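You operate a simulated robot arm through the tools that you are given. There is no shell and no other tool. Be economical: measure what you need, move in short steps, check, and stop when the job is done.

You are at the controls of a simulated two-armed robot. One attempt, no reset.

## Task
Wipe up the spill on the table top with the blue cloth and put it back.

It is judged by the outcome, as a careful person would: the job done as asked, and still so three seconds after it is handed in. It fails if anything else is knocked over, pushed out of place, dropped, spilled or broken. Flat cloth is picked up by pressing the open fingertips on it (5 to 10 N) and closing them slowly along it; thin cloth reads only 2 to 8 mm in the jaws.

## Robot
Two 7-joint arms with two-finger parallel grippers on one trunk, on a base that drives. Base frame: it is fixed to the floor where the robot stands at the start and does not move with it; the origin is under the middle of the robot, x ahead of it, y to its left, z up. Units: m, degrees, N and s.
The left shoulder is at the start at [0.05, 0.165, 1.055], the right one opposite. With the tool pointing down near the work surface each hand reaches from about 0.18 to 0.68 m from the robot's upright axis, wherever it stands, measured 20 degrees to its own side. Payload 3.91 kg a hand.
Tool frame (each hand has its own): the origin (TCP) lies between the finger pads and is the grasp point; the fingertips stand 0.03 m ahead of it; z points along the fingers, y is the line along which they close. Largest opening 0.11 m; finger width 0.02, thickness 0.01; the body of the gripper, 0.048 by 0.112 m, starts 0.055 m behind the TCP.
Orientation is told as [roll, pitch, yaw] about the base's x, y, z axes, in that order, counted from this pose: with the fingers straight down and closing along the base's y, the tool's x points along the base's -x, its y along +y and its z along -z.

## Interface
- The arms move only by the tool arm_command. It takes "left_targets", "right_targets" or both (then of equal length, played together; a hand with none holds still); each is a list of rows, each a list of 7 numbers: the shift along the tool's x, y, z in units of 500 mm (1.0 is 500 mm), then the turn, a rotation vector about the tool's x, y, z in units of 60 degrees (1.0 is 60 degrees), then the finger opening in m, from 0 to 0.11. In form: [[tx, ty, tz, ax, ay, az, gripper], ...]. A call has 1 to 10 rows; each row is the pose to reach, as a shift and turn from the pose commanded when the call began, along the tool's axes at that moment. A call with a number of a shift or a turn outside -1 to 1 is refused whole. Rows are played at 5 a second. More than 0.05 m and 8.6 degrees between two rows, or a gripper value outside its range, and nothing of the call is played. Where a pose cannot be reached the arm comes as near as it can. A force on the tool above 40 N (or 10 N above the force at the start of the call, whichever is more), or a blocked arm, ends the call early, and 0.2 s more pass. The fingers move at their own pace (about 0.045 m/s each) and stop on an object; they squeeze with about 30 N. The grip force told is the motor's: it shows also when the fingers shut on nothing. Time passes only in rows, and 0.2 s behind the last, so rows that repeat a pose let the fingers close. It gives the time, the measured TCP pose, the force on the tool (base axes), the opening and the grip force at its end, in the units of the frame above (readings bear some noise), with the torque about the TCP (base axes, N m) and any sound that the robot's microphone picked up.
- Cameras (640 x 400 px; columns grow to the right, rows downward): "scene" is now at [0.1149, 0.0148, 1.2246]; the picture's right is [0.16, -0.99, 0.00], its down [-0.58, -0.09, -0.81] and it looks along [0.80, 0.13, -0.58] (base axes); focal length 255 px, centre (320, 200). "left" rides on the left gripper at [0.072, -0.017, -0.103] in its tool frame; the picture's right is [0.23, 0.97, 0.00], its down [-0.76, 0.18, -0.62] and it looks along [-0.61, 0.14, 0.78] (tool axes); focal length 222 px, centre (320, 200). "right" rides on the right gripper at [0.072, 0.017, -0.103] in its tool frame; the picture's right is [-0.23, 0.97, 0.00], its down [-0.76, -0.18, -0.62] and it looks along [-0.61, -0.14, 0.78] (tool axes); focal length 222 px, centre (320, 200). There is no depth. A picture from a camera that has moved, and an enlarged one, comes with that camera's place and axes in the base frame and with its lens.
- get_image(camera): a new picture of that camera. It takes no simulated time.
- lift_body(by): slides the trunk up (or, below 0, down) by that many m; the arms and the scene camera ride with it, the base frame stays. It gives what a move gives, with no picture.
- drive_base(legs): drives the robot by 1 to 6 legs, each [ahead, left, turn to the left] in m, m and degrees, along the robot's own axes; the way and the turn of a leg run together, so that a leg with both is an arc; at most 1.5 m and 180 degrees a leg. The arms and the cameras ride along, it lands a little off, and it stops where it bumps. It gives what a move gives.
- aim_head(pan, tilt): turns the head with the scene camera to pan (to the left, within 80 degrees either way) and tilt (down, from -29 to 69), counted from straight ahead of the robot. It gives what a move gives.
- zoom(camera, box): a new picture of the part [left, top, right, bottom] of that camera's present view, enlarged. It takes no simulated time.
- hand_in(): hands the job in; it is judged then, once.

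Go step by step. Nothing tells you exact positions but the pictures and the camera data: compare them with the known pose of the tool, close in by small moves and look again before you grip or let go. The budget is 120 turns and 108 pictures, counting those below and the enlarged ones. Unless the task says otherwise, let go and move clear before handing in, and close with one line.

The tools are called after "Call:" by a JSON object that holds its "api" and its "payload". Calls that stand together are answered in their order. arm_command: Moves the arms, as the interface text tells. Its arguments: {"type":"object","properties":{"left_targets":{"type":"array","items":{"type":"array","items":{"type":"number"}}},"right_targets":{"type":"array","items":{"type":"array","items":{"type":"number"}}}},"required":[]} The other tools are called the same way: lift_body (by) slides the trunk up or down; drive_base (legs) drives the base; aim_head (pan, tilt) turns the head that bears the scene camera; get_image (camera) takes a picture; zoom (camera, box) takes an enlarged picture of a part of a camera's view; hand_in () hands the job in.

At the start:

```text
time_s: 0.0
left_ee_pos: [0.4924, 0.2071, 1.0012]
left_orientation: [0.0, 0.0, 0.0]
left_force: [-0.2, 0.4, 0.4]
left_ft_torque: [-0.01, -0.01, -0.03]
left_opening: 0.1101
left_grip_force: 0.1
right_ee_pos: [0.446, -0.1786, 0.9463]
right_orientation: [0.0, 0.0, -0.1]
right_force: [-0.8, 0.0, -0.2]
right_ft_torque: [0.01, -0.06, 0.01]
right_opening: 0.11
right_grip_force: 0.0
trunk travel left (down, up): [-0.275, 0.228]
robot x, y, heading: [-0.0014, -0.0015, 0.3]
head pan, tilt: [9.3, 35.7]
```

scene: 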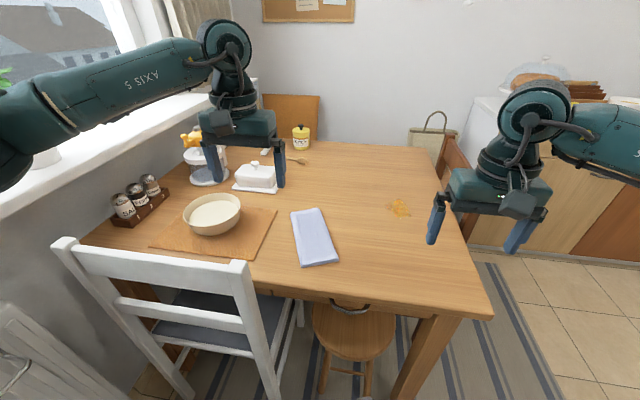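
right: 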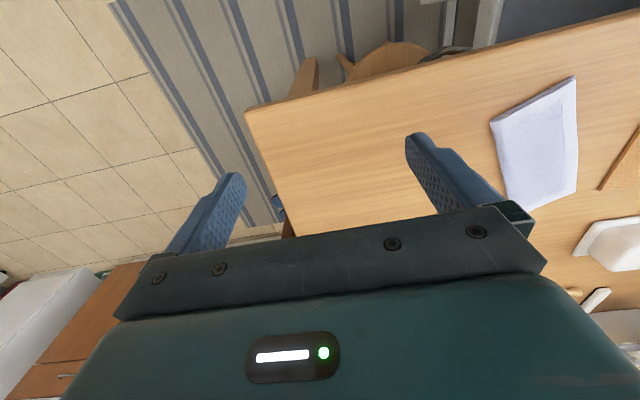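
left: 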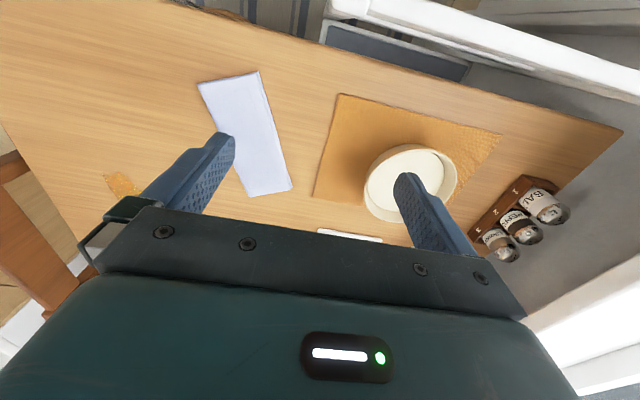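

I see a folded pale blue cloth at about (0.66, 0.13) and an orange spill at about (0.83, -0.14). I'll look closer at both.

Call:
{"api": "zoom", "payload": {"camera": "scene", "box": [260, 180, 360, 280]}}

Call:
{"api": "zoom", "payload": {"camera": "scene", "box": [360, 170, 460, 240]}}

Call:
{"api": "zoom", "payload": {"camera": "scene", "box": [80, 90, 480, 340]}}

```text
4.00 times, centred on (310, 230) of scene
camera zoom: at [0.1149, 0.0148, 1.2246], right [0.16, -0.99, 0.0], down [-0.58, -0.09, -0.81], along [0.8, 0.13, -0.58], focal length 1019 px, centre (360, 80)
```

zoom: 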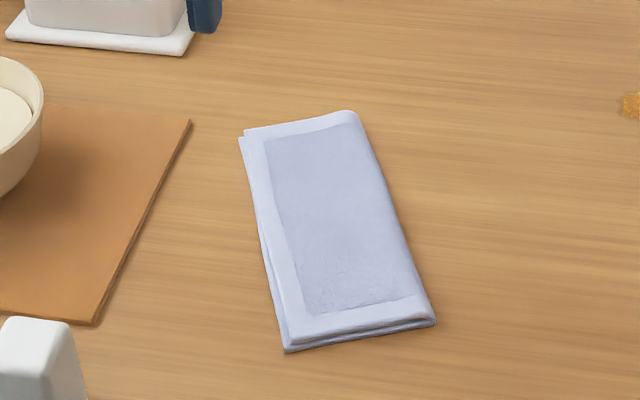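

```text
5.71 times, centred on (410, 205) of scene
camera zoom: at [0.1149, 0.0148, 1.2246], right [0.16, -0.99, 0.0], down [-0.58, -0.09, -0.81], along [0.8, 0.13, -0.58], focal length 1455 px, centre (-194, 171)
```

zoom: 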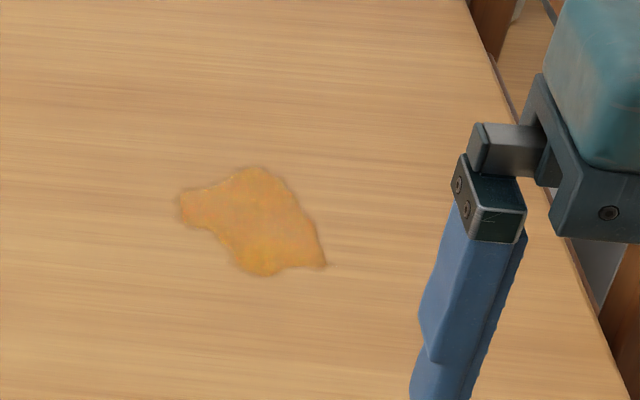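

```text
1.60 times, centred on (280, 215) of scene
camera zoom: at [0.1149, 0.0148, 1.2246], right [0.16, -0.99, 0.0], down [-0.58, -0.09, -0.81], along [0.8, 0.13, -0.58], focal length 408 px, centre (384, 176)
```

zoom: 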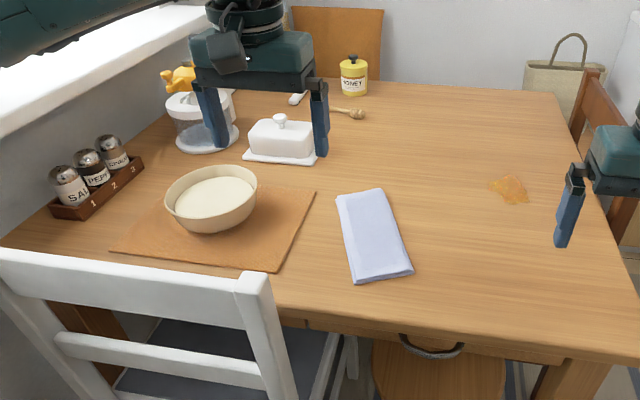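

The cloth is a folded rectangle and the spill is beyond reach from here, so I need to know where the base can stand. I'll look down and to the right first.

Call:
{"api": "aim_head", "payload": {"pan": -20, "tilt": 65}}

Call:
{"api": "get_image", "payload": {"camera": "scene"}}

```text
time_s: 0.9
left_ee_pos: [0.4908, 0.2077, 1.0003]
left_orientation: [0.0, -0.1, 0.0]
left_force: [0.8, 0.9, 0.8]
left_ft_torque: [-0.01, 0.01, 0.03]
left_opening: 0.1098
left_grip_force: 0.0
right_ee_pos: [0.4458, -0.177, 0.946]
right_orientation: [0.1, 0.0, -0.1]
right_force: [-0.1, -0.6, 0.1]
right_ft_torque: [0.01, -0.03, 0.01]
right_opening: 0.1101
right_grip_force: 0.1
trunk travel left (down, up): [-0.275, 0.228]
robot x, y, heading: [-0.0012, 0.0009, 0.0]
head pan, tilt: [-20.0, 65.0]
```

```text
101 pictures are left
camera scene: at [0.0855, -0.0201, 1.1859], right [-0.34, -0.94, 0.0], down [-0.85, 0.31, -0.42], along [0.4, -0.14, -0.91], focal length 255 px, centre (320, 200)
```

scene: 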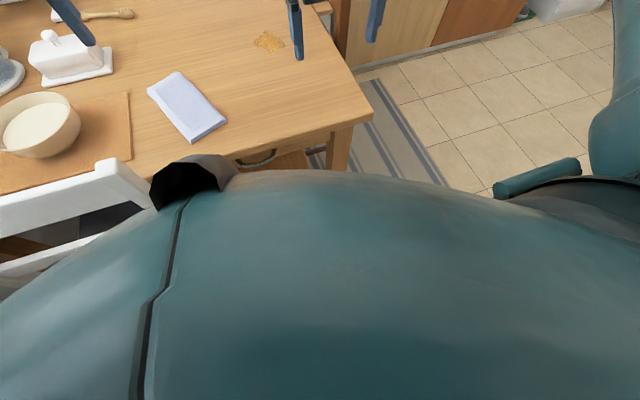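

The floor on the robot's right is clear. From about (0.2, -0.35) the left hand should reach both the cloth and the spill, so I'll go right first, then ahead a little.

Call:
{"api": "drive_base", "payload": {"legs": [[0, -0.35, 0], [0.1, 0, 0]]}}

Call:
{"api": "aim_head", "payload": {"pan": 20, "tilt": 50}}

Call:
{"api": "get_image", "payload": {"camera": "scene"}}

```text
time_s: 4.0
left_ee_pos: [0.5904, -0.1531, 1.0012]
left_orientation: [0.0, -0.1, -0.5]
left_force: [0.8, -0.7, -0.3]
left_ft_torque: [0.01, 0.04, 0.02]
left_opening: 0.1103
left_grip_force: 0.0
right_ee_pos: [0.542, -0.54, 0.9463]
right_orientation: [0.0, 0.2, -0.4]
right_force: [0.0, -0.2, -0.2]
right_ft_torque: [0.02, -0.02, 0.01]
right_opening: 0.1098
right_grip_force: 0.1
trunk travel left (down, up): [-0.275, 0.228]
robot x, y, heading: [0.0981, -0.3546, -0.5]
head pan, tilt: [-20.0, 65.0]
```

```text
time_s: 5.0
left_ee_pos: [0.5895, -0.1537, 1.0004]
left_orientation: [0.0, -0.2, -0.4]
left_force: [0.4, 0.3, -0.6]
left_ft_torque: [0.01, 0.03, -0.01]
left_opening: 0.1102
left_grip_force: 0.0
right_ee_pos: [0.5416, -0.539, 0.9459]
right_orientation: [0.1, -0.1, -0.5]
right_force: [0.2, 0.5, 0.6]
right_ft_torque: [0.03, 0.0, 0.01]
right_opening: 0.1101
right_grip_force: 0.0
trunk travel left (down, up): [-0.275, 0.228]
robot x, y, heading: [0.0975, -0.3579, -0.4]
head pan, tilt: [20.0, 50.0]
```

```text
100 pictures are left
camera scene: at [0.1977, -0.3311, 1.204], right [0.33, -0.94, 0.0], down [-0.72, -0.26, -0.64], along [0.61, 0.21, -0.77], focal length 255 px, centre (320, 200)
```

scene: 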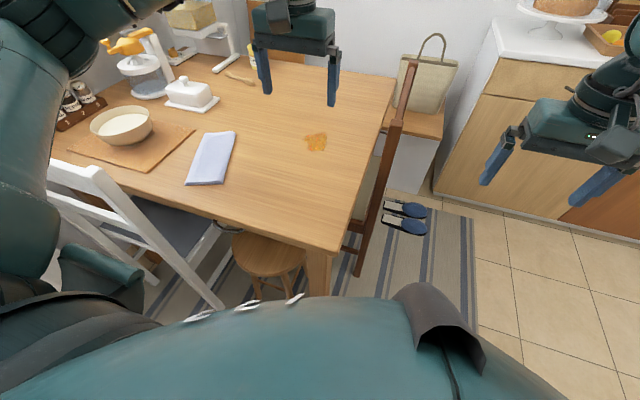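

Nothing has been touched, and cloth and spill are both in view. I'll go a bit further ahead with a slight left turn.

Call:
{"api": "drive_base", "payload": {"legs": [[0.1, 0, 12]]}}

Call:
{"api": "get_image", "payload": {"camera": "scene"}}

Call:
{"api": "get_image", "payload": {"camera": "left"}}

```text
time_s: 6.4
left_ee_pos: [0.6337, -0.0509, 0.9999]
left_orientation: [0.1, 0.0, 11.4]
left_force: [-0.9, -1.1, 0.1]
left_ft_torque: [-0.02, -0.02, -0.02]
left_opening: 0.11
left_grip_force: 0.1
right_ee_pos: [0.6648, -0.437, 0.9454]
right_orientation: [0.0, -0.1, 11.2]
right_force: [0.2, 0.0, -0.8]
right_ft_torque: [-0.02, 0.0, 0.0]
right_opening: 0.1101
right_grip_force: 0.0
trunk travel left (down, up): [-0.275, 0.228]
robot x, y, heading: [0.1926, -0.3504, 11.5]
head pan, tilt: [20.0, 50.0]
stopped in leg 1: the robot was blocked; the commanded pose is now the measured one
```

```text
99 pictures are left
camera scene: at [0.2855, -0.3048, 1.204], right [0.52, -0.85, 0.0], down [-0.65, -0.4, -0.64], along [0.55, 0.33, -0.77], focal length 255 px, centre (320, 200)
```

scene: 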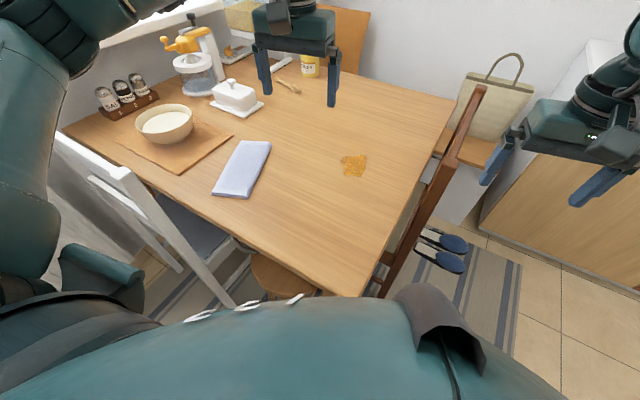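

```text
98 pictures are left
camera left: at [0.5644, -0.0814, 1.1039], right [-0.42, 0.91, 0.0], down [0.71, 0.32, 0.62], along [0.57, 0.26, -0.78], focal length 222 px, centre (320, 200)
```

left: 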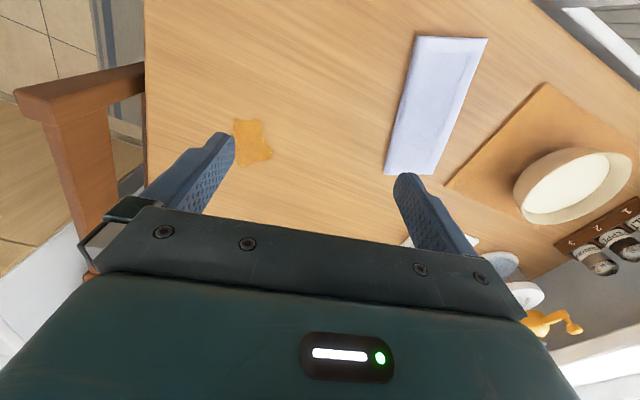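

The base touched something lightly and stopped at (0.19, -0.35); nothing visibly moved, and both targets are about 0.65 m away. I'll bring the left hand above the cloth, yawed along it, and look.

Call:
{"api": "arm_command", "payload": {"left_targets": [[-0.004, 0.06, 0.06, 0, 0, -0.039, 0.06], [-0.009, 0.12, 0.12, 0, 0, -0.077, 0.06], [-0.013, 0.18, 0.18, 0, 0, -0.116, 0.06], [-0.018, 0.24, 0.24, 0, 0, -0.154, 0.06], [-0.022, 0.302, 0.3, 0, 0, -0.193, 0.06], [-0.022, 0.302, 0.3, 0, 0, -0.193, 0.06]]}}

Call:
{"api": "get_image", "payload": {"camera": "left"}}

Call:
{"api": "get_image", "payload": {"camera": "scene"}}

```text
time_s: 7.8
left_ee_pos: [0.6131, 0.1021, 0.8474]
left_orientation: [0.0, 0.0, 23.0]
left_force: [-0.1, -0.2, 0.2]
left_ft_torque: [0.01, 0.0, 0.02]
left_opening: 0.0597
left_grip_force: 0.1
right_ee_pos: [0.6642, -0.4375, 0.9461]
right_orientation: [-0.1, 0.0, 11.4]
right_force: [0.5, -0.1, -0.1]
right_ft_torque: [0.02, 0.03, 0.01]
right_opening: 0.1098
right_grip_force: 0.0
trunk travel left (down, up): [-0.275, 0.228]
robot x, y, heading: [0.192, -0.3549, 11.5]
head pan, tilt: [20.0, 50.0]
```

```text
97 pictures are left
camera left: at [0.5529, 0.0578, 0.9508], right [-0.59, 0.81, 0.0], down [0.63, 0.46, 0.62], along [0.5, 0.37, -0.78], focal length 222 px, centre (320, 200)
```

left: 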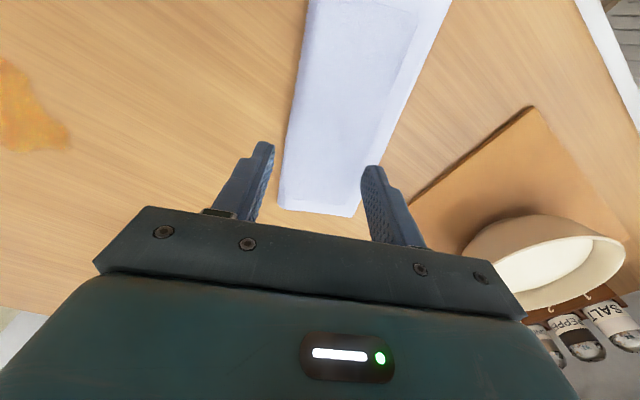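

```text
96 pictures are left
camera scene: at [0.2855, -0.3047, 1.204], right [0.52, -0.85, 0.0], down [-0.65, -0.4, -0.64], along [0.55, 0.33, -0.77], focal length 255 px, centre (320, 200)
```

scene: 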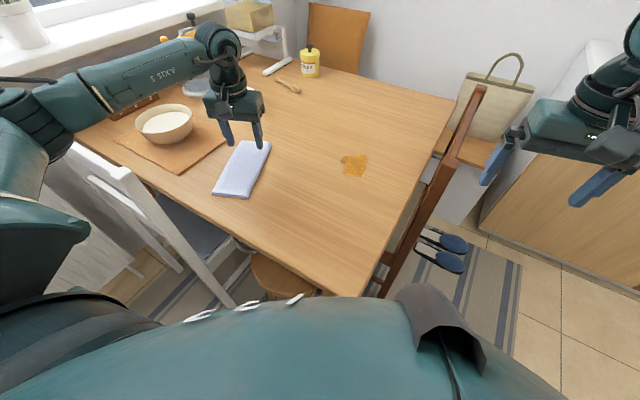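

The cloth's centre works out at about (0.618, 0.143), running at about 23°. I'll centre over it and descend to just above it.

Call:
{"api": "arm_command", "payload": {"left_targets": [[-0.021, 0.036, 0.0, 0, 0, 0, 0.06], [-0.041, 0.071, 0.0, 0, 0, 0, 0.06], [-0.041, 0.071, 0.07, 0, 0, 0, 0.06], [-0.041, 0.071, 0.13, 0, 0, 0, 0.06], [-0.041, 0.071, 0.17, 0, 0, 0, 0.06], [-0.041, 0.071, 0.17, 0, 0, 0, 0.06]]}}

Call:
{"api": "get_image", "payload": {"camera": "left"}}

Call:
{"api": "zoom", "payload": {"camera": "scene", "box": [160, 80, 320, 220]}}

```text
time_s: 8.9
left_ee_pos: [0.6226, 0.1434, 0.7833]
left_orientation: [-0.7, -1.0, 23.1]
left_force: [-4.5, -1.1, 19.9]
left_ft_torque: [-0.7, -0.05, -0.17]
left_opening: 0.0597
left_grip_force: 0.1
right_ee_pos: [0.6632, -0.4373, 0.945]
right_orientation: [0.0, 0.1, 11.4]
right_force: [0.6, 0.1, -0.5]
right_ft_torque: [0.01, 0.0, -0.02]
right_opening: 0.1101
right_grip_force: 0.2
trunk travel left (down, up): [-0.275, 0.228]
robot x, y, heading: [0.1931, -0.3531, 11.5]
head pan, tilt: [20.0, 50.0]
stopped in row 5 (left hand): the force on the tool passed its limit (the readings are from after the stop); the commanded pose is now the measured one
```

```text
95 pictures are left
camera left: at [0.5597, 0.0987, 0.8869], right [-0.59, 0.81, -0.02], down [0.62, 0.47, 0.63], along [0.52, 0.37, -0.77], focal length 222 px, centre (320, 200)
```

left: 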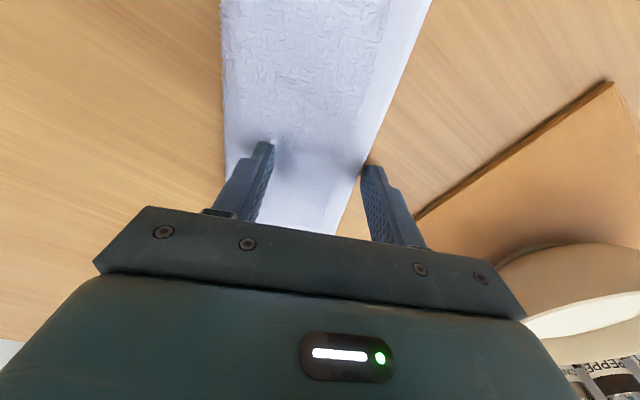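

```text
2.86 times, centred on (240, 150) of scene
camera zoom: at [0.2847, -0.3052, 1.2044], right [0.52, -0.85, 0.0], down [-0.65, -0.4, -0.64], along [0.55, 0.34, -0.77], focal length 728 px, centre (549, 343)
```

zoom: 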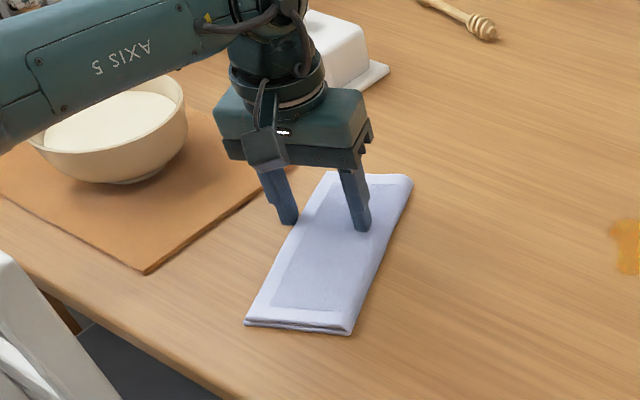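

The fingers touched earlier than expected: triangulating between the cameras puts the table top at about z 0.74 and the cloth top at about 0.752. That corrects the cloth centre to about (0.60, 0.12) and the spill to (0.76, -0.12); I'll lift a little and re-centre.

Call:
{"api": "arm_command", "payload": {"left_targets": [[0, 0, -0.04, -0.009, 0.005, 0, 0.06], [0.03, -0.013, -0.04, -0.0173, 0.0108, 0, 0.06], [0.06, -0.025, -0.04, -0.0173, 0.0108, 0, 0.06], [0.06, -0.025, -0.02, -0.0173, 0.0108, 0, 0.06], [0.06, -0.025, -0.01, -0.0173, 0.0108, 0, 0.06], [0.06, -0.025, -0.01, -0.0173, 0.0108, 0, 0.06]]}}

Call:
{"api": "get_image", "payload": {"camera": "left"}}

Call:
{"api": "zoom", "payload": {"camera": "scene", "box": [160, 80, 320, 220]}}

```text
time_s: 10.3
left_ee_pos: [0.5987, 0.1201, 0.7858]
left_orientation: [0.6, -0.2, 23.2]
left_force: [-3.4, 1.1, 10.2]
left_ft_torque: [-0.09, 0.05, -0.06]
left_opening: 0.0595
left_grip_force: 0.0
right_ee_pos: [0.6635, -0.4372, 0.9461]
right_orientation: [0.1, 0.0, 11.4]
right_force: [-0.8, -0.4, 0.3]
right_ft_torque: [0.02, -0.01, -0.01]
right_opening: 0.1102
right_grip_force: 0.1
trunk travel left (down, up): [-0.275, 0.228]
robot x, y, heading: [0.1924, -0.35, 11.6]
head pan, tilt: [20.0, 50.0]
```

```text
93 pictures are left
camera left: at [0.5387, 0.0748, 0.889], right [-0.59, 0.81, 0.01], down [0.63, 0.46, 0.63], along [0.5, 0.38, -0.78], focal length 222 px, centre (320, 200)
```

left: 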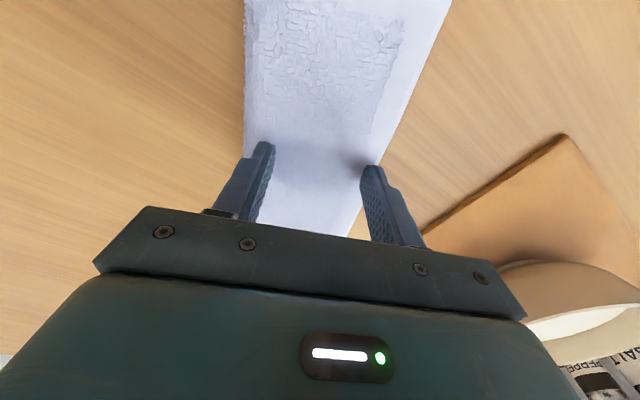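

```text
2.86 times, centred on (240, 150) of scene
camera zoom: at [0.2845, -0.3054, 1.2043], right [0.52, -0.85, 0.0], down [-0.65, -0.4, -0.64], along [0.55, 0.34, -0.77], focal length 728 px, centre (549, 343)
```

zoom: 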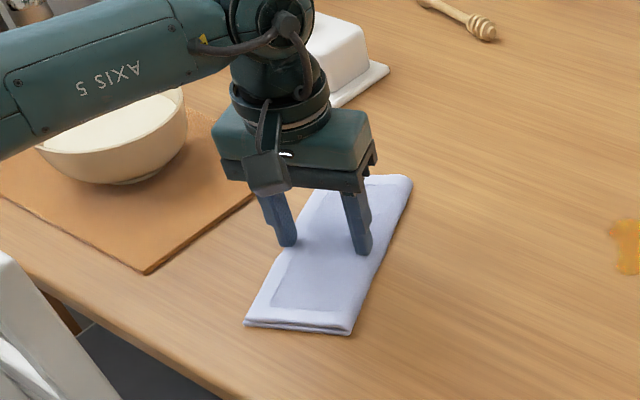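

Both fingertips press on the cloth at about 10 N, well inside its edges. I'll close slowly along it.

Call:
{"api": "arm_command", "payload": {"left_targets": [[0, 0, 0, 0, 0, 0, 0.053], [0, 0, 0, 0, 0, 0, 0.046], [0, 0, 0, 0, 0, 0, 0.039], [0, 0, 0, 0, 0, 0, 0.032], [0, 0, 0, 0, 0, 0, 0.025], [0, 0, 0, 0, 0, 0, 0.018], [0, 0, 0, 0, 0, 0, 0.012], [0, 0, 0, 0, 0, 0, 0.006], [0, 0, 0, 0, 0, 0, 0.0], [0, 0, 0, 0, 0, 0, 0.0]]}}

Call:
{"api": "get_image", "payload": {"camera": "left"}}

Call:
{"api": "zoom", "payload": {"camera": "scene", "box": [160, 80, 320, 220]}}

```text
time_s: 12.5
left_ee_pos: [0.5987, 0.1182, 0.7853]
left_orientation: [0.6, -0.3, 23.0]
left_force: [1.0, 0.1, 18.3]
left_ft_torque: [-0.04, -0.05, 0.04]
left_opening: 0.0092
left_grip_force: 30.5
right_ee_pos: [0.6636, -0.439, 0.9464]
right_orientation: [0.0, -0.1, 11.3]
right_force: [0.0, -0.7, 0.6]
right_ft_torque: [0.01, 0.01, -0.02]
right_opening: 0.11
right_grip_force: 0.1
trunk travel left (down, up): [-0.275, 0.228]
robot x, y, heading: [0.1931, -0.3496, 11.3]
head pan, tilt: [20.0, 50.0]
```

```text
91 pictures are left
camera left: at [0.5386, 0.0742, 0.8887], right [-0.59, 0.81, 0.01], down [0.63, 0.46, 0.63], along [0.5, 0.38, -0.78], focal length 222 px, centre (320, 200)
```

left: 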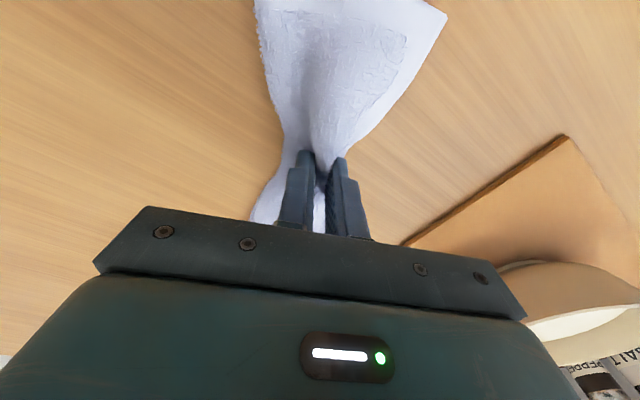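

```text
2.86 times, centred on (240, 150) of scene
camera zoom: at [0.2844, -0.306, 1.2043], right [0.52, -0.85, 0.0], down [-0.65, -0.4, -0.64], along [0.55, 0.34, -0.76], focal length 728 px, centre (549, 343)
```

zoom: 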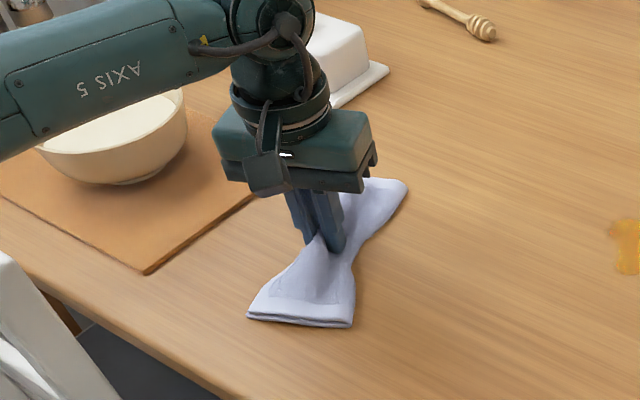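

The cloth is pinched into a bow-tie with a firm grip (9 mm). I'll lift it 4 cm and look before carrying it.

Call:
{"api": "arm_command", "payload": {"left_targets": [[0, 0, -0.03, 0, 0, 0, 0.0], [0, 0, -0.06, 0, 0, 0, 0.0], [0, 0, -0.09, 0, 0, 0, 0.0], [0, 0, -0.09, 0, 0, 0, 0.0]]}}

Call:
{"api": "zoom", "payload": {"camera": "scene", "box": [160, 80, 320, 220]}}

```text
time_s: 13.5
left_ee_pos: [0.5987, 0.1189, 0.829]
left_orientation: [0.6, 0.1, 23.1]
left_force: [0.7, 0.4, 0.4]
left_ft_torque: [0.01, -0.02, 0.03]
left_opening: 0.0084
left_grip_force: 29.8
right_ee_pos: [0.6646, -0.4379, 0.9459]
right_orientation: [0.0, 0.0, 11.4]
right_force: [0.8, 0.2, 0.4]
right_ft_torque: [0.0, -0.01, -0.01]
right_opening: 0.1101
right_grip_force: 0.1
trunk travel left (down, up): [-0.275, 0.228]
robot x, y, heading: [0.1937, -0.3497, 11.3]
head pan, tilt: [20.0, 50.0]
```

```text
2.86 times, centred on (240, 150) of scene
camera zoom: at [0.2854, -0.3046, 1.204], right [0.52, -0.85, 0.0], down [-0.65, -0.4, -0.64], along [0.55, 0.34, -0.77], focal length 728 px, centre (549, 343)
```

zoom: 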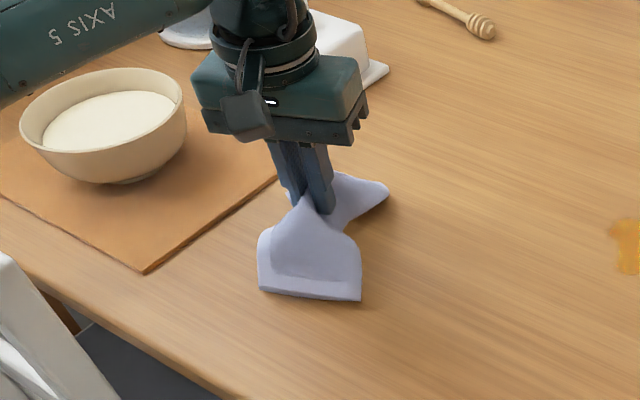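

The cloth hangs neatly from the grip. Now I'll carry it over to the spill at this height.

Call:
{"api": "arm_command", "payload": {"left_targets": [[-0.016, -0.081, 0, 0, 0, 0, 0.0], [-0.033, -0.163, 0, 0, 0, 0, 0.0], [-0.049, -0.244, 0, 0, 0, 0, 0.0], [-0.065, -0.326, 0, 0, 0, 0, 0.0], [-0.082, -0.407, 0, 0, 0, 0, 0.0], [-0.098, -0.489, 0, 0, 0, 0, 0.0], [-0.114, -0.57, 0, 0, 0, 0, 0.0], [-0.114, -0.57, 0, 0, 0, 0, 0.0]]}}

Call:
{"api": "zoom", "payload": {"camera": "scene", "box": [260, 90, 420, 230]}}

Call:
{"api": "get_image", "payload": {"camera": "left"}}

```text
time_s: 15.3
left_ee_pos: [0.7656, -0.1199, 0.8219]
left_orientation: [0.6, -0.1, 23.1]
left_force: [-0.2, -0.5, -0.1]
left_ft_torque: [0.01, 0.01, 0.05]
left_opening: 0.0089
left_grip_force: 30.7
right_ee_pos: [0.6652, -0.437, 0.9464]
right_orientation: [0.0, 0.0, 11.4]
right_force: [-0.2, 0.5, -0.3]
right_ft_torque: [0.0, 0.02, -0.01]
right_opening: 0.11
right_grip_force: 0.0
trunk travel left (down, up): [-0.275, 0.228]
robot x, y, heading: [0.1942, -0.3523, 11.3]
head pan, tilt: [20.0, 50.0]
```

```text
2.86 times, centred on (340, 160) of scene
camera zoom: at [0.2854, -0.3046, 1.204], right [0.52, -0.85, 0.0], down [-0.65, -0.4, -0.64], along [0.55, 0.34, -0.77], focal length 728 px, centre (263, 314)
```

zoom: 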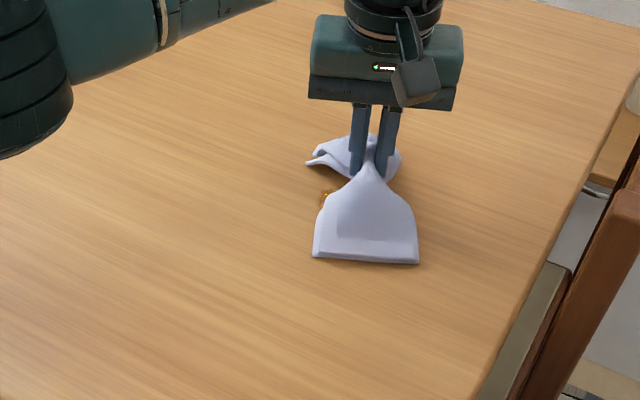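

```text
87 pictures are left
camera left: at [0.7067, -0.1643, 0.9253], right [-0.59, 0.81, 0.01], down [0.63, 0.46, 0.63], along [0.5, 0.38, -0.78], focal length 222 px, centre (320, 200)
```

left: 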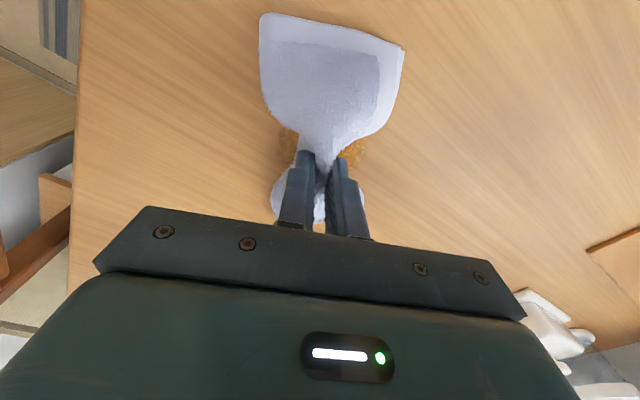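

The cloth is over the spill, with orange showing on both sides of the pinch. I'll lower until it presses lightly.

Call:
{"api": "arm_command", "payload": {"left_targets": [[0, 0, 0.03, 0, 0, 0, 0.0], [0, 0, 0.06, 0, 0, 0, 0.0], [0, 0, 0.075, 0, 0, 0, 0.0], [0, 0, 0.085, 0, 0, 0, 0.0], [0, 0, 0.085, 0, 0, 0, 0.0]]}}

Call:
{"api": "zoom", "payload": {"camera": "scene", "box": [260, 90, 420, 230]}}

```text
time_s: 16.5
left_ee_pos: [0.7639, -0.1189, 0.7861]
left_orientation: [0.5, -0.2, 23.1]
left_force: [0.8, -1.1, 16.8]
left_ft_torque: [-0.04, -0.02, 0.02]
left_opening: 0.0085
left_grip_force: 30.3
right_ee_pos: [0.6637, -0.4376, 0.9467]
right_orientation: [0.1, -0.1, 11.4]
right_force: [0.0, 0.6, 0.0]
right_ft_torque: [-0.02, 0.01, 0.01]
right_opening: 0.1101
right_grip_force: 0.0
trunk travel left (down, up): [-0.275, 0.228]
robot x, y, heading: [0.1902, -0.3552, 11.4]
head pan, tilt: [20.0, 50.0]
```

```text
2.86 times, centred on (340, 160) of scene
camera zoom: at [0.2841, -0.3053, 1.2044], right [0.52, -0.85, 0.0], down [-0.65, -0.4, -0.64], along [0.55, 0.34, -0.77], focal length 728 px, centre (263, 314)
```

zoom: 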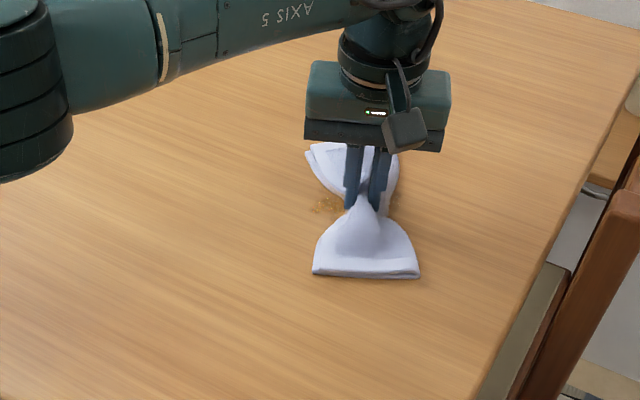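

It presses at about 17 N, and part of the spill is already taken up. Now I'll stroke side to side and back and forth across the area.

Call:
{"api": "arm_command", "payload": {"left_targets": [[0, 0.05, 0, 0, 0, 0, 0], [0, 0.1, 0, 0, 0, 0, 0], [0.04, 0.05, 0, 0, 0, 0, 0], [0.04, 0, 0, 0, 0, 0, 0], [0.04, -0.06, 0, 0, 0, 0, 0], [0.0, -0.1, 0, 0, 0, 0, 0], [-0.04, -0.06, 0, 0, 0, 0, 0], [-0.04, 0, 0, 0, 0, 0, 0], [-0.04, 0.06, 0, 0, 0, 0, 0], [0, 0, 0, 0, 0, 0, 0]]}}

Call:
{"api": "zoom", "payload": {"camera": "scene", "box": [260, 90, 420, 230]}}

Call:
{"api": "get_image", "payload": {"camera": "left"}}

```text
time_s: 18.7
left_ee_pos: [0.7634, -0.1181, 0.7863]
left_orientation: [0.6, -0.3, 23.3]
left_force: [1.0, 6.0, 18.8]
left_ft_torque: [0.18, -0.08, 0.04]
left_opening: 0.0089
left_grip_force: 30.1
right_ee_pos: [0.6632, -0.4375, 0.9467]
right_orientation: [0.0, -0.1, 11.3]
right_force: [-0.4, 0.5, -0.4]
right_ft_torque: [-0.04, -0.01, 0.02]
right_opening: 0.1102
right_grip_force: 0.1
trunk travel left (down, up): [-0.275, 0.228]
robot x, y, heading: [0.1905, -0.3515, 11.4]
head pan, tilt: [20.0, 50.0]
```

```text
2.86 times, centred on (340, 160) of scene
camera zoom: at [0.2841, -0.3049, 1.2045], right [0.52, -0.85, 0.0], down [-0.65, -0.4, -0.64], along [0.55, 0.34, -0.77], focal length 728 px, centre (263, 314)
```

zoom: 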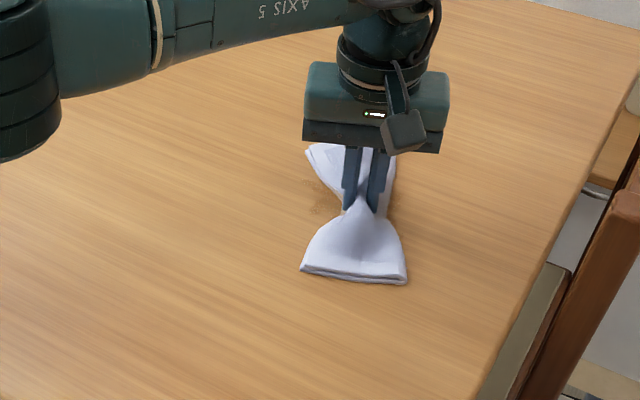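

```text
84 pictures are left
camera left: at [0.7014, -0.1635, 0.8886], right [-0.59, 0.8, 0.01], down [0.63, 0.46, 0.63], along [0.5, 0.38, -0.78], focal length 222 px, centre (320, 200)
```

left: 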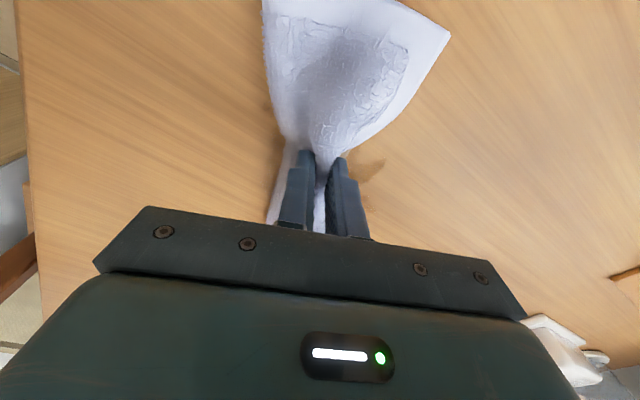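

Most of it is gone, with faint traces beside the pinch. I'll do another set of overlapping strokes.

Call:
{"api": "arm_command", "payload": {"left_targets": [[0, 0.05, 0, 0, 0, 0, 0], [-0.04, 0.07, 0, 0, 0, 0, 0], [0.02, 0.06, 0, 0, 0, 0, 0], [0.06, 0.02, 0, 0, 0, 0, 0], [0.0, 0.02, 0, 0, 0, 0, 0], [-0.06, 0.02, 0, 0, 0, 0, 0], [-0.06, -0.04, 0, 0, 0, 0, 0], [0.0, -0.04, 0, 0, 0, 0, 0], [0.06, -0.04, 0, 0, 0, 0, 0], [0.03, 0.04, 0, 0, 0, 0, 0]]}}

Call:
{"api": "arm_command", "payload": {"left_targets": [[-0.04, 0.04, 0, 0, 0, 0, 0], [-0.08, 0.04, 0, 0, 0, 0, 0], [-0.04, 0, 0, 0, 0, 0, 0], [0.02, 0.0, 0, 0, 0, 0, 0], [0.02, -0.06, 0, 0, 0, 0, 0], [-0.04, -0.06, 0, 0, 0, 0, 0], [-0.08, -0.12, 0, 0, 0, 0, 0], [0.0, -0.12, 0, 0, 0, 0, 0], [0.0, -0.2, 0, 0, 0, 0, 0]]}}

Call:
{"api": "zoom", "payload": {"camera": "scene", "box": [260, 90, 420, 230]}}

Call:
{"api": "get_image", "payload": {"camera": "left"}}

```text
time_s: 20.9
left_ee_pos: [0.7397, -0.1101, 0.7858]
left_orientation: [0.6, 0.1, 23.0]
left_force: [-0.1, -3.7, 8.1]
left_ft_torque: [-0.11, -0.03, 0.05]
left_opening: 0.0087
left_grip_force: 30.2
right_ee_pos: [0.6636, -0.4377, 0.946]
right_orientation: [-0.1, 0.0, 11.4]
right_force: [-0.4, -0.1, -0.6]
right_ft_torque: [-0.01, 0.0, -0.02]
right_opening: 0.1099
right_grip_force: 0.1
trunk travel left (down, up): [-0.275, 0.228]
robot x, y, heading: [0.1909, -0.349, 11.7]
head pan, tilt: [20.0, 50.0]
```

```text
time_s: 22.9
left_ee_pos: [0.7838, -0.2002, 0.7858]
left_orientation: [0.5, -0.3, 23.0]
left_force: [-4.1, 3.8, 22.1]
left_ft_torque: [0.05, 0.06, 0.05]
left_opening: 0.0089
left_grip_force: 29.3
left hand out of reach, approached as far as the arm can: row 7
right_ee_pos: [0.6639, -0.4372, 0.9473]
right_orientation: [0.0, -0.1, 11.3]
right_force: [0.8, -0.6, 0.4]
right_ft_torque: [-0.03, -0.03, -0.01]
right_opening: 0.1101
right_grip_force: 0.0
trunk travel left (down, up): [-0.275, 0.228]
robot x, y, heading: [0.193, -0.3546, 11.7]
head pan, tilt: [20.0, 50.0]
```

```text
2.86 times, centred on (340, 160) of scene
camera zoom: at [0.2831, -0.305, 1.2045], right [0.52, -0.85, 0.0], down [-0.65, -0.4, -0.64], along [0.55, 0.34, -0.76], focal length 728 px, centre (263, 314)
```

zoom: 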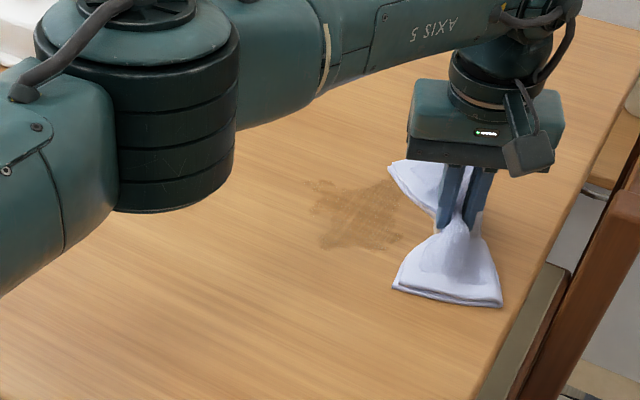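

```text
82 pictures are left
camera left: at [0.7236, -0.2456, 0.8887], right [-0.59, 0.81, 0.01], down [0.63, 0.46, 0.63], along [0.5, 0.38, -0.78], focal length 222 px, centre (320, 200)
```

left: 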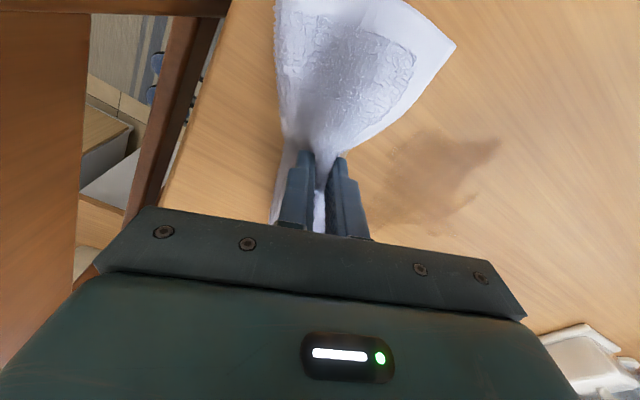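

A faint film remains around (0.75, -0.11), spanning about 10 cm. I'll go over it systematically with overlapping lines.

Call:
{"api": "arm_command", "payload": {"left_targets": [[0.04, 0.08, 0, 0, 0, 0, 0], [0.1, 0.1, 0, 0, 0, 0, 0], [0.02, 0.1, 0, 0, 0, 0, 0], [-0.06, 0.1, 0, 0, 0, 0, 0], [-0.08, 0.14, 0, 0, 0, 0, 0], [0.0, 0.14, 0, 0, 0, 0, 0], [0.08, 0.14, 0, 0, 0, 0, 0], [0.1, 0.18, 0, 0, 0, 0, 0], [0.02, 0.18, 0, 0, 0, 0, 0], [-0.06, 0.18, 0, 0, 0, 0, 0]]}}

Call:
{"api": "arm_command", "payload": {"left_targets": [[-0.02, 0.04, 0, 0, 0, 0, 0], [0.06, 0.04, 0, 0, 0, 0, 0], [0.14, 0.04, 0, 0, 0, 0, 0], [0.16, 0.08, 0, 0, 0, 0, 0], [0.08, 0.08, 0, 0, 0, 0, 0], [0.0, 0.08, 0, 0, 0, 0, 0], [0.0, 0.12, 0, 0, 0, 0, 0], [0.08, 0.12, 0, 0, 0, 0, 0], [0.16, 0.12, 0, 0, 0, 0, 0], [0.16, 0.2, 0, 0, 0, 0, 0]]}}

Call:
{"api": "get_image", "payload": {"camera": "left"}}

Call:
{"api": "zoom", "payload": {"camera": "scene", "box": [260, 90, 420, 230]}}

```text
time_s: 25.1
left_ee_pos: [0.7736, -0.1085, 0.7865]
left_orientation: [0.7, 0.0, 22.9]
left_force: [-3.0, -2.9, 7.7]
left_ft_torque: [-0.11, 0.06, 0.05]
left_opening: 0.0087
left_grip_force: 30.5
right_ee_pos: [0.6643, -0.4367, 0.9463]
right_orientation: [0.2, 0.1, 11.4]
right_force: [-0.1, 0.0, 0.2]
right_ft_torque: [-0.02, 0.03, 0.02]
right_opening: 0.1098
right_grip_force: 0.2
trunk travel left (down, up): [-0.275, 0.228]
robot x, y, heading: [0.192, -0.3516, 11.6]
head pan, tilt: [20.0, 50.0]
```

```text
time_s: 27.3
left_ee_pos: [0.6584, -0.0471, 0.7867]
left_orientation: [0.5, -0.1, 23.1]
left_force: [1.9, -3.8, 13.6]
left_ft_torque: [-0.12, -0.06, 0.04]
left_opening: 0.0085
left_grip_force: 30.0
right_ee_pos: [0.6632, -0.4366, 0.9456]
right_orientation: [0.1, -0.1, 11.4]
right_force: [-0.3, 0.4, -0.9]
right_ft_torque: [0.0, 0.0, -0.01]
right_opening: 0.1101
right_grip_force: 0.0
trunk travel left (down, up): [-0.275, 0.228]
robot x, y, heading: [0.194, -0.3517, 11.4]
head pan, tilt: [20.0, 50.0]
```

```text
81 pictures are left
camera left: at [0.5978, -0.0917, 0.8891], right [-0.59, 0.81, 0.01], down [0.63, 0.46, 0.63], along [0.5, 0.37, -0.78], focal length 222 px, centre (320, 200)
```

left: 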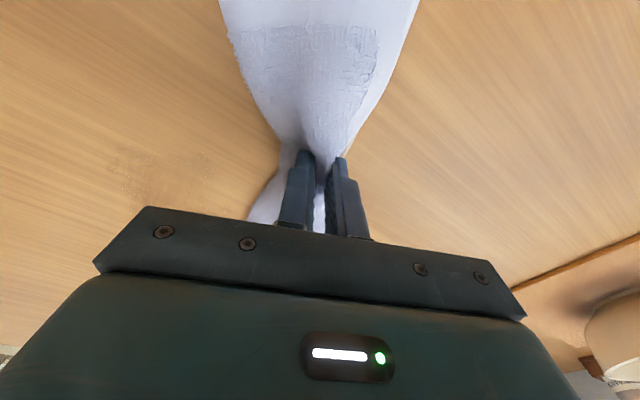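

```text
2.86 times, centred on (340, 160) of scene
camera zoom: at [0.2846, -0.3053, 1.2043], right [0.52, -0.85, 0.0], down [-0.65, -0.4, -0.64], along [0.55, 0.34, -0.77], focal length 728 px, centre (263, 314)
```

zoom: 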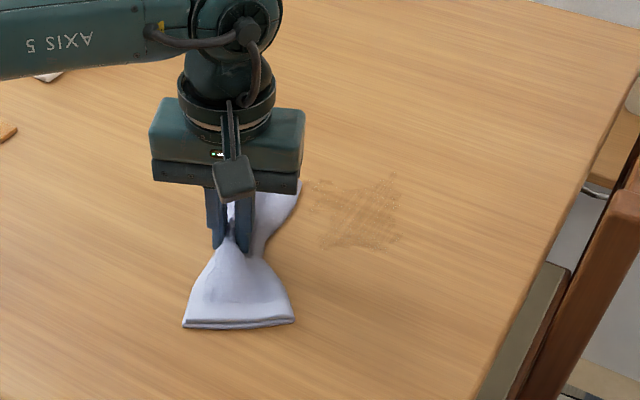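

The film is fading but still visible. I'll repeat with side-to-side lines over x 0.70–0.83, pressing slightly harder.

Call:
{"api": "arm_command", "payload": {"left_targets": [[-0.04, -0.08, 0.004, 0, 0, 0, 0], [-0.04, -0.17, 0.004, 0, 0, 0, 0], [-0.04, -0.26, 0.004, 0, 0, 0, 0], [-0.04, -0.33, 0.004, 0, 0, 0, 0], [-0.08, -0.33, 0.004, 0, 0, 0, 0], [-0.08, -0.25, 0.004, 0, 0, 0, 0], [-0.08, -0.16, 0.004, 0, 0, 0, 0], [-0.08, -0.08, 0.004, 0, 0, 0, 0], [-0.12, -0.08, 0.004, 0, 0, 0, 0], [-0.12, -0.17, 0.004, 0, 0, 0, 0]]}}

Call:
{"api": "arm_command", "payload": {"left_targets": [[0, -0.09, 0, 0, 0, 0, 0], [0, -0.16, 0, 0, 0, 0, 0], [-0.04, -0.16, 0, 0, 0, 0, 0], [-0.04, -0.07, 0, 0, 0, 0, 0], [-0.04, 0.02, 0, 0, 0, 0, 0], [-0.04, 0.09, 0, 0, 0, 0, 0], [-0.08, 0.09, 0, 0, 0, 0, 0], [-0.08, 0, 0, 0, 0, 0, 0], [-0.08, -0.09, 0, 0, 0, 0, 0], [-0.08, -0.16, 0, 0, 0, 0, 0]]}}

Call:
{"api": "zoom", "payload": {"camera": "scene", "box": [260, 90, 420, 230]}}

```text
time_s: 29.5
left_ee_pos: [0.7484, -0.1013, 0.7856]
left_orientation: [0.8, -0.3, 23.4]
left_force: [-2.3, 7.8, 20.2]
left_ft_torque: [0.21, 0.03, 0.04]
left_opening: 0.0088
left_grip_force: 29.9
right_ee_pos: [0.6627, -0.4372, 0.9466]
right_orientation: [0.1, -0.1, 11.4]
right_force: [0.6, 0.6, 0.3]
right_ft_torque: [0.03, 0.0, -0.04]
right_opening: 0.1098
right_grip_force: 0.1
trunk travel left (down, up): [-0.275, 0.228]
robot x, y, heading: [0.1913, -0.3557, 11.4]
head pan, tilt: [20.0, 50.0]
```

```text
time_s: 31.7
left_ee_pos: [0.7948, -0.1524, 0.7871]
left_orientation: [0.4, -0.1, 23.1]
left_force: [1.1, 2.2, 6.5]
left_ft_torque: [0.09, -0.09, 0.07]
left_opening: 0.0086
left_grip_force: 30.3
left hand out of reach, approached as far as the arm can: row 9, 10
right_ee_pos: [0.6646, -0.4378, 0.9464]
right_orientation: [0.0, 0.0, 11.3]
right_force: [0.0, 0.0, -0.4]
right_ft_torque: [-0.04, -0.02, 0.02]
right_opening: 0.11
right_grip_force: 0.0
trunk travel left (down, up): [-0.275, 0.228]
robot x, y, heading: [0.1929, -0.3497, 11.5]
head pan, tilt: [20.0, 50.0]
```

```text
2.86 times, centred on (340, 160) of scene
camera zoom: at [0.285, -0.305, 1.2037], right [0.52, -0.85, 0.0], down [-0.65, -0.4, -0.64], along [0.55, 0.34, -0.77], focal length 728 px, centre (263, 314)
```

zoom: 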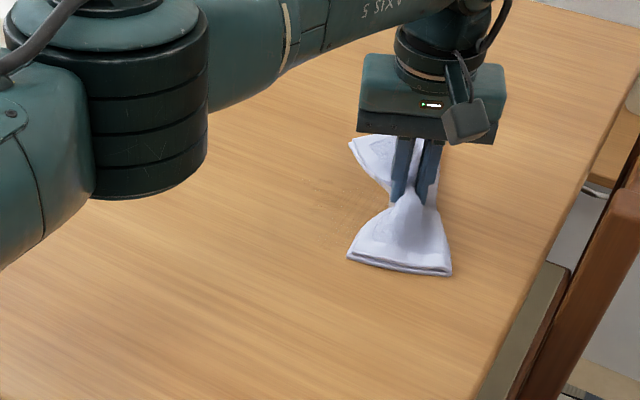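

It looks almost clean now. I'll make one more pass back across and then inspect the bare table.

Call:
{"api": "arm_command", "payload": {"left_targets": [[0.0, 0.08, 0, 0, 0, 0, 0], [0.0, 0.16, 0, 0, 0, 0, 0], [0.04, 0.2, 0, 0, 0, 0, 0], [0.05, 0.11, 0, 0, 0, 0, 0], [0.05, 0.02, 0, 0, 0, 0, 0], [0.1, 0.02, 0, 0, 0, 0, 0], [0.1, 0.11, 0, 0, 0, 0, 0], [0.1, 0.2, 0, 0, 0, 0, 0], [0.15, 0.14, 0, 0, 0, 0, 0], [0.15, 0.06, 0, 0, 0, 0, 0]]}}

Call:
{"api": "arm_command", "payload": {"left_targets": [[0.0, 0.08, 0, 0, 0, 0, 0], [0.0, 0.16, 0, 0, 0, 0, 0], [0.05, 0.22, 0, 0, 0, 0, 0], [0.08, 0.28, 0, 0, 0, 0, 0], [0.1, 0.36, 0, 0, 0, 0, 0]]}}

Call:
{"api": "zoom", "payload": {"camera": "scene", "box": [280, 100, 440, 220]}}

Call:
{"api": "get_image", "payload": {"camera": "left"}}

```text
time_s: 33.9
left_ee_pos: [0.7119, -0.1542, 0.7878]
left_orientation: [0.5, 0.0, 23.0]
left_force: [-1.1, -0.7, 3.0]
left_ft_torque: [-0.02, 0.02, 0.04]
left_opening: 0.0085
left_grip_force: 30.4
right_ee_pos: [0.6654, -0.4371, 0.9464]
right_orientation: [0.1, 0.0, 11.3]
right_force: [-0.4, -0.2, -0.2]
right_ft_torque: [0.04, -0.01, 0.02]
right_opening: 0.1099
right_grip_force: 0.1
trunk travel left (down, up): [-0.275, 0.228]
robot x, y, heading: [0.1912, -0.3505, 11.3]
head pan, tilt: [20.0, 50.0]
```

```text
time_s: 35.1
left_ee_pos: [0.5945, -0.0095, 0.7891]
left_orientation: [0.6, -0.2, 23.0]
left_force: [0.7, 0.7, 1.4]
left_ft_torque: [-0.04, -0.01, 0.1]
left_opening: 0.0085
left_grip_force: 29.6
right_ee_pos: [0.6642, -0.4366, 0.9458]
right_orientation: [0.0, 0.0, 11.4]
right_force: [0.3, -0.1, -0.5]
right_ft_torque: [0.03, 0.0, 0.02]
right_opening: 0.11
right_grip_force: 0.0
trunk travel left (down, up): [-0.275, 0.228]
robot x, y, heading: [0.19, -0.3544, 11.4]
head pan, tilt: [20.0, 50.0]
```

```text
3.33 times, centred on (360, 160) of scene
camera zoom: at [0.2852, -0.3045, 1.2041], right [0.52, -0.85, 0.0], down [-0.65, -0.4, -0.64], along [0.55, 0.34, -0.77], focal length 849 px, centre (187, 333)
```

zoom: 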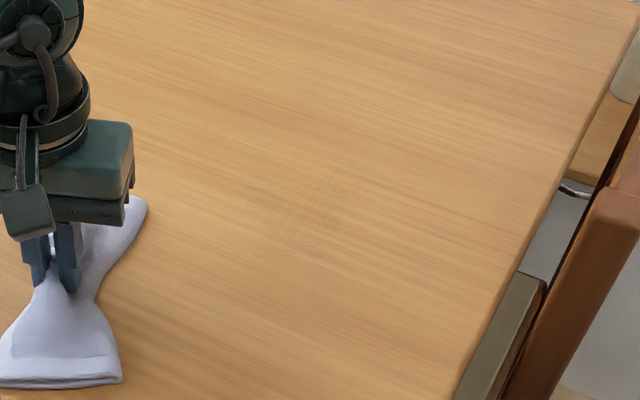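

```text
77 pictures are left
camera left: at [0.535, -0.0534, 0.8921], right [-0.59, 0.81, 0.01], down [0.63, 0.46, 0.63], along [0.5, 0.38, -0.78], focal length 222 px, centre (320, 200)
```

left: 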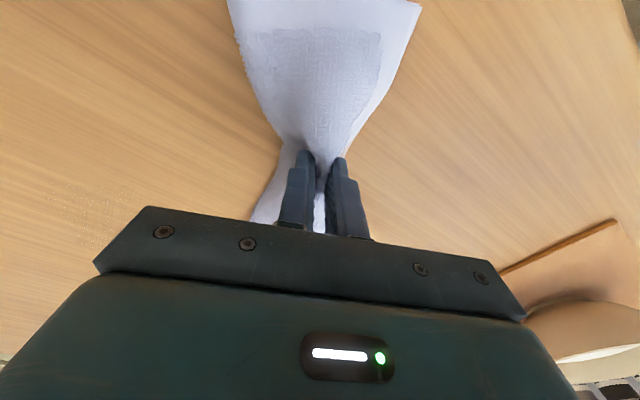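

Only the barest trace is left; the last pass was light (under 3 N). I'll zoom in on the spot.

Call:
{"api": "zoom", "payload": {"camera": "scene", "box": [325, 130, 389, 170]}}

```text
10.00 times, centred on (357, 150) of scene
camera zoom: at [0.2852, -0.3045, 1.2041], right [0.52, -0.85, 0.0], down [-0.65, -0.4, -0.64], along [0.55, 0.34, -0.77], focal length 2547 px, centre (-50, 700)
```

zoom: 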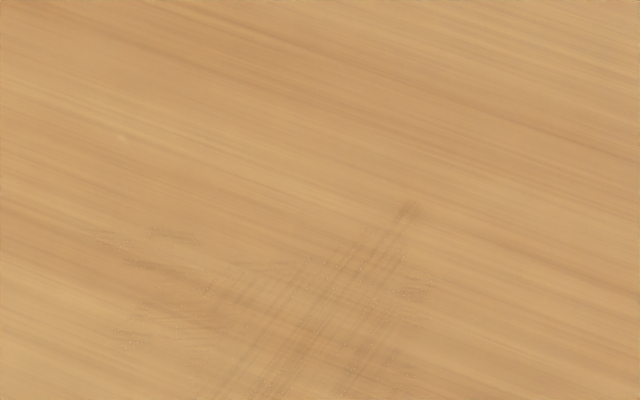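

Very faint streaks remain around (0.78, -0.11). I'll do two more firm passes centred there.

Call:
{"api": "arm_command", "payload": {"left_targets": [[-0.07, -0.07, 0, 0, 0, 0, 0], [-0.14, -0.14, 0.004, 0, 0, 0, 0], [-0.19, -0.22, 0.008, 0, 0, 0, 0], [-0.2, -0.3, 0.008, 0, 0, 0, 0], [-0.2, -0.38, 0.008, 0, 0, 0, 0], [-0.2, -0.44, 0.008, 0, 0, 0, 0], [-0.24, -0.44, 0.008, 0, 0, 0, 0], [-0.24, -0.35, 0.008, 0, 0, 0, 0], [-0.24, -0.26, 0.008, 0, 0, 0, 0], [-0.28, -0.26, 0.008, 0, 0, 0, 0]]}}

Call:
{"api": "arm_command", "payload": {"left_targets": [[0, -0.09, 0, 0, 0, 0, 0], [0, -0.18, 0, 0, 0, 0, 0], [-0.04, -0.18, 0, 0, 0, 0, 0], [-0.04, -0.09, 0, 0, 0, 0, 0], [-0.04, 0, 0, 0, 0, 0, 0], [-0.08, 0, 0, 0, 0, 0, 0], [-0.08, -0.09, 0, 0, 0, 0, 0], [-0.06, -0.16, 0, 0, 0, 0, 0], [-0.04, -0.08, 0, 0, 0, 0, 0], [0, -0.08, 0, 0, 0, 0, 0]]}}

Call:
{"api": "zoom", "payload": {"camera": "scene", "box": [260, 90, 420, 230]}}

```text
time_s: 37.3
left_ee_pos: [0.772, -0.0742, 0.7853]
left_orientation: [0.7, -0.1, 23.2]
left_force: [-6.7, -3.1, 18.0]
left_ft_torque: [-0.17, 0.12, 0.01]
left_opening: 0.0086
left_grip_force: 29.4
right_ee_pos: [0.6624, -0.4368, 0.9469]
right_orientation: [0.1, -0.1, 11.4]
right_force: [0.3, -0.3, 0.7]
right_ft_torque: [0.01, -0.01, 0.01]
right_opening: 0.11
right_grip_force: 0.1
trunk travel left (down, up): [-0.275, 0.228]
robot x, y, heading: [0.1914, -0.351, 11.4]
head pan, tilt: [20.0, 50.0]
```

```text
time_s: 39.5
left_ee_pos: [0.7912, -0.1094, 0.7859]
left_orientation: [0.5, -0.5, 23.2]
left_force: [9.5, 0.7, 23.3]
left_ft_torque: [-0.06, -0.35, 0.05]
left_opening: 0.0088
left_grip_force: 30.2
left hand out of reach, approached as far as the arm can: row 2, 3, 4, 6, 7, 8, 9
right_ee_pos: [0.6633, -0.4382, 0.946]
right_orientation: [0.1, 0.0, 11.4]
right_force: [-0.5, 0.0, 0.8]
right_ft_torque: [-0.02, 0.0, 0.01]
right_opening: 0.11
right_grip_force: 0.2
trunk travel left (down, up): [-0.275, 0.228]
robot x, y, heading: [0.1906, -0.3537, 11.5]
head pan, tilt: [20.0, 50.0]
```

```text
2.86 times, centred on (340, 160) of scene
camera zoom: at [0.2838, -0.3056, 1.2043], right [0.52, -0.85, 0.0], down [-0.65, -0.4, -0.64], along [0.55, 0.34, -0.76], focal length 728 px, centre (263, 314)
```

zoom: 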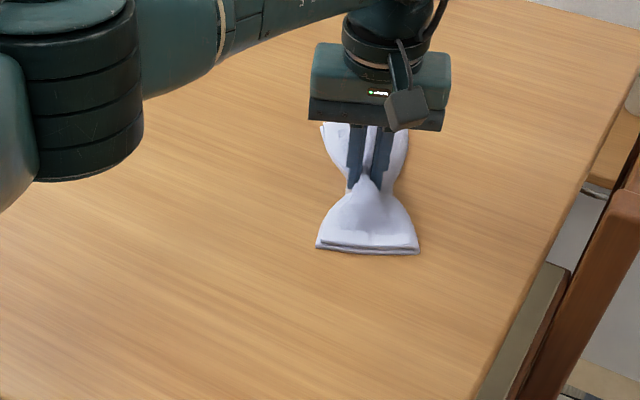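

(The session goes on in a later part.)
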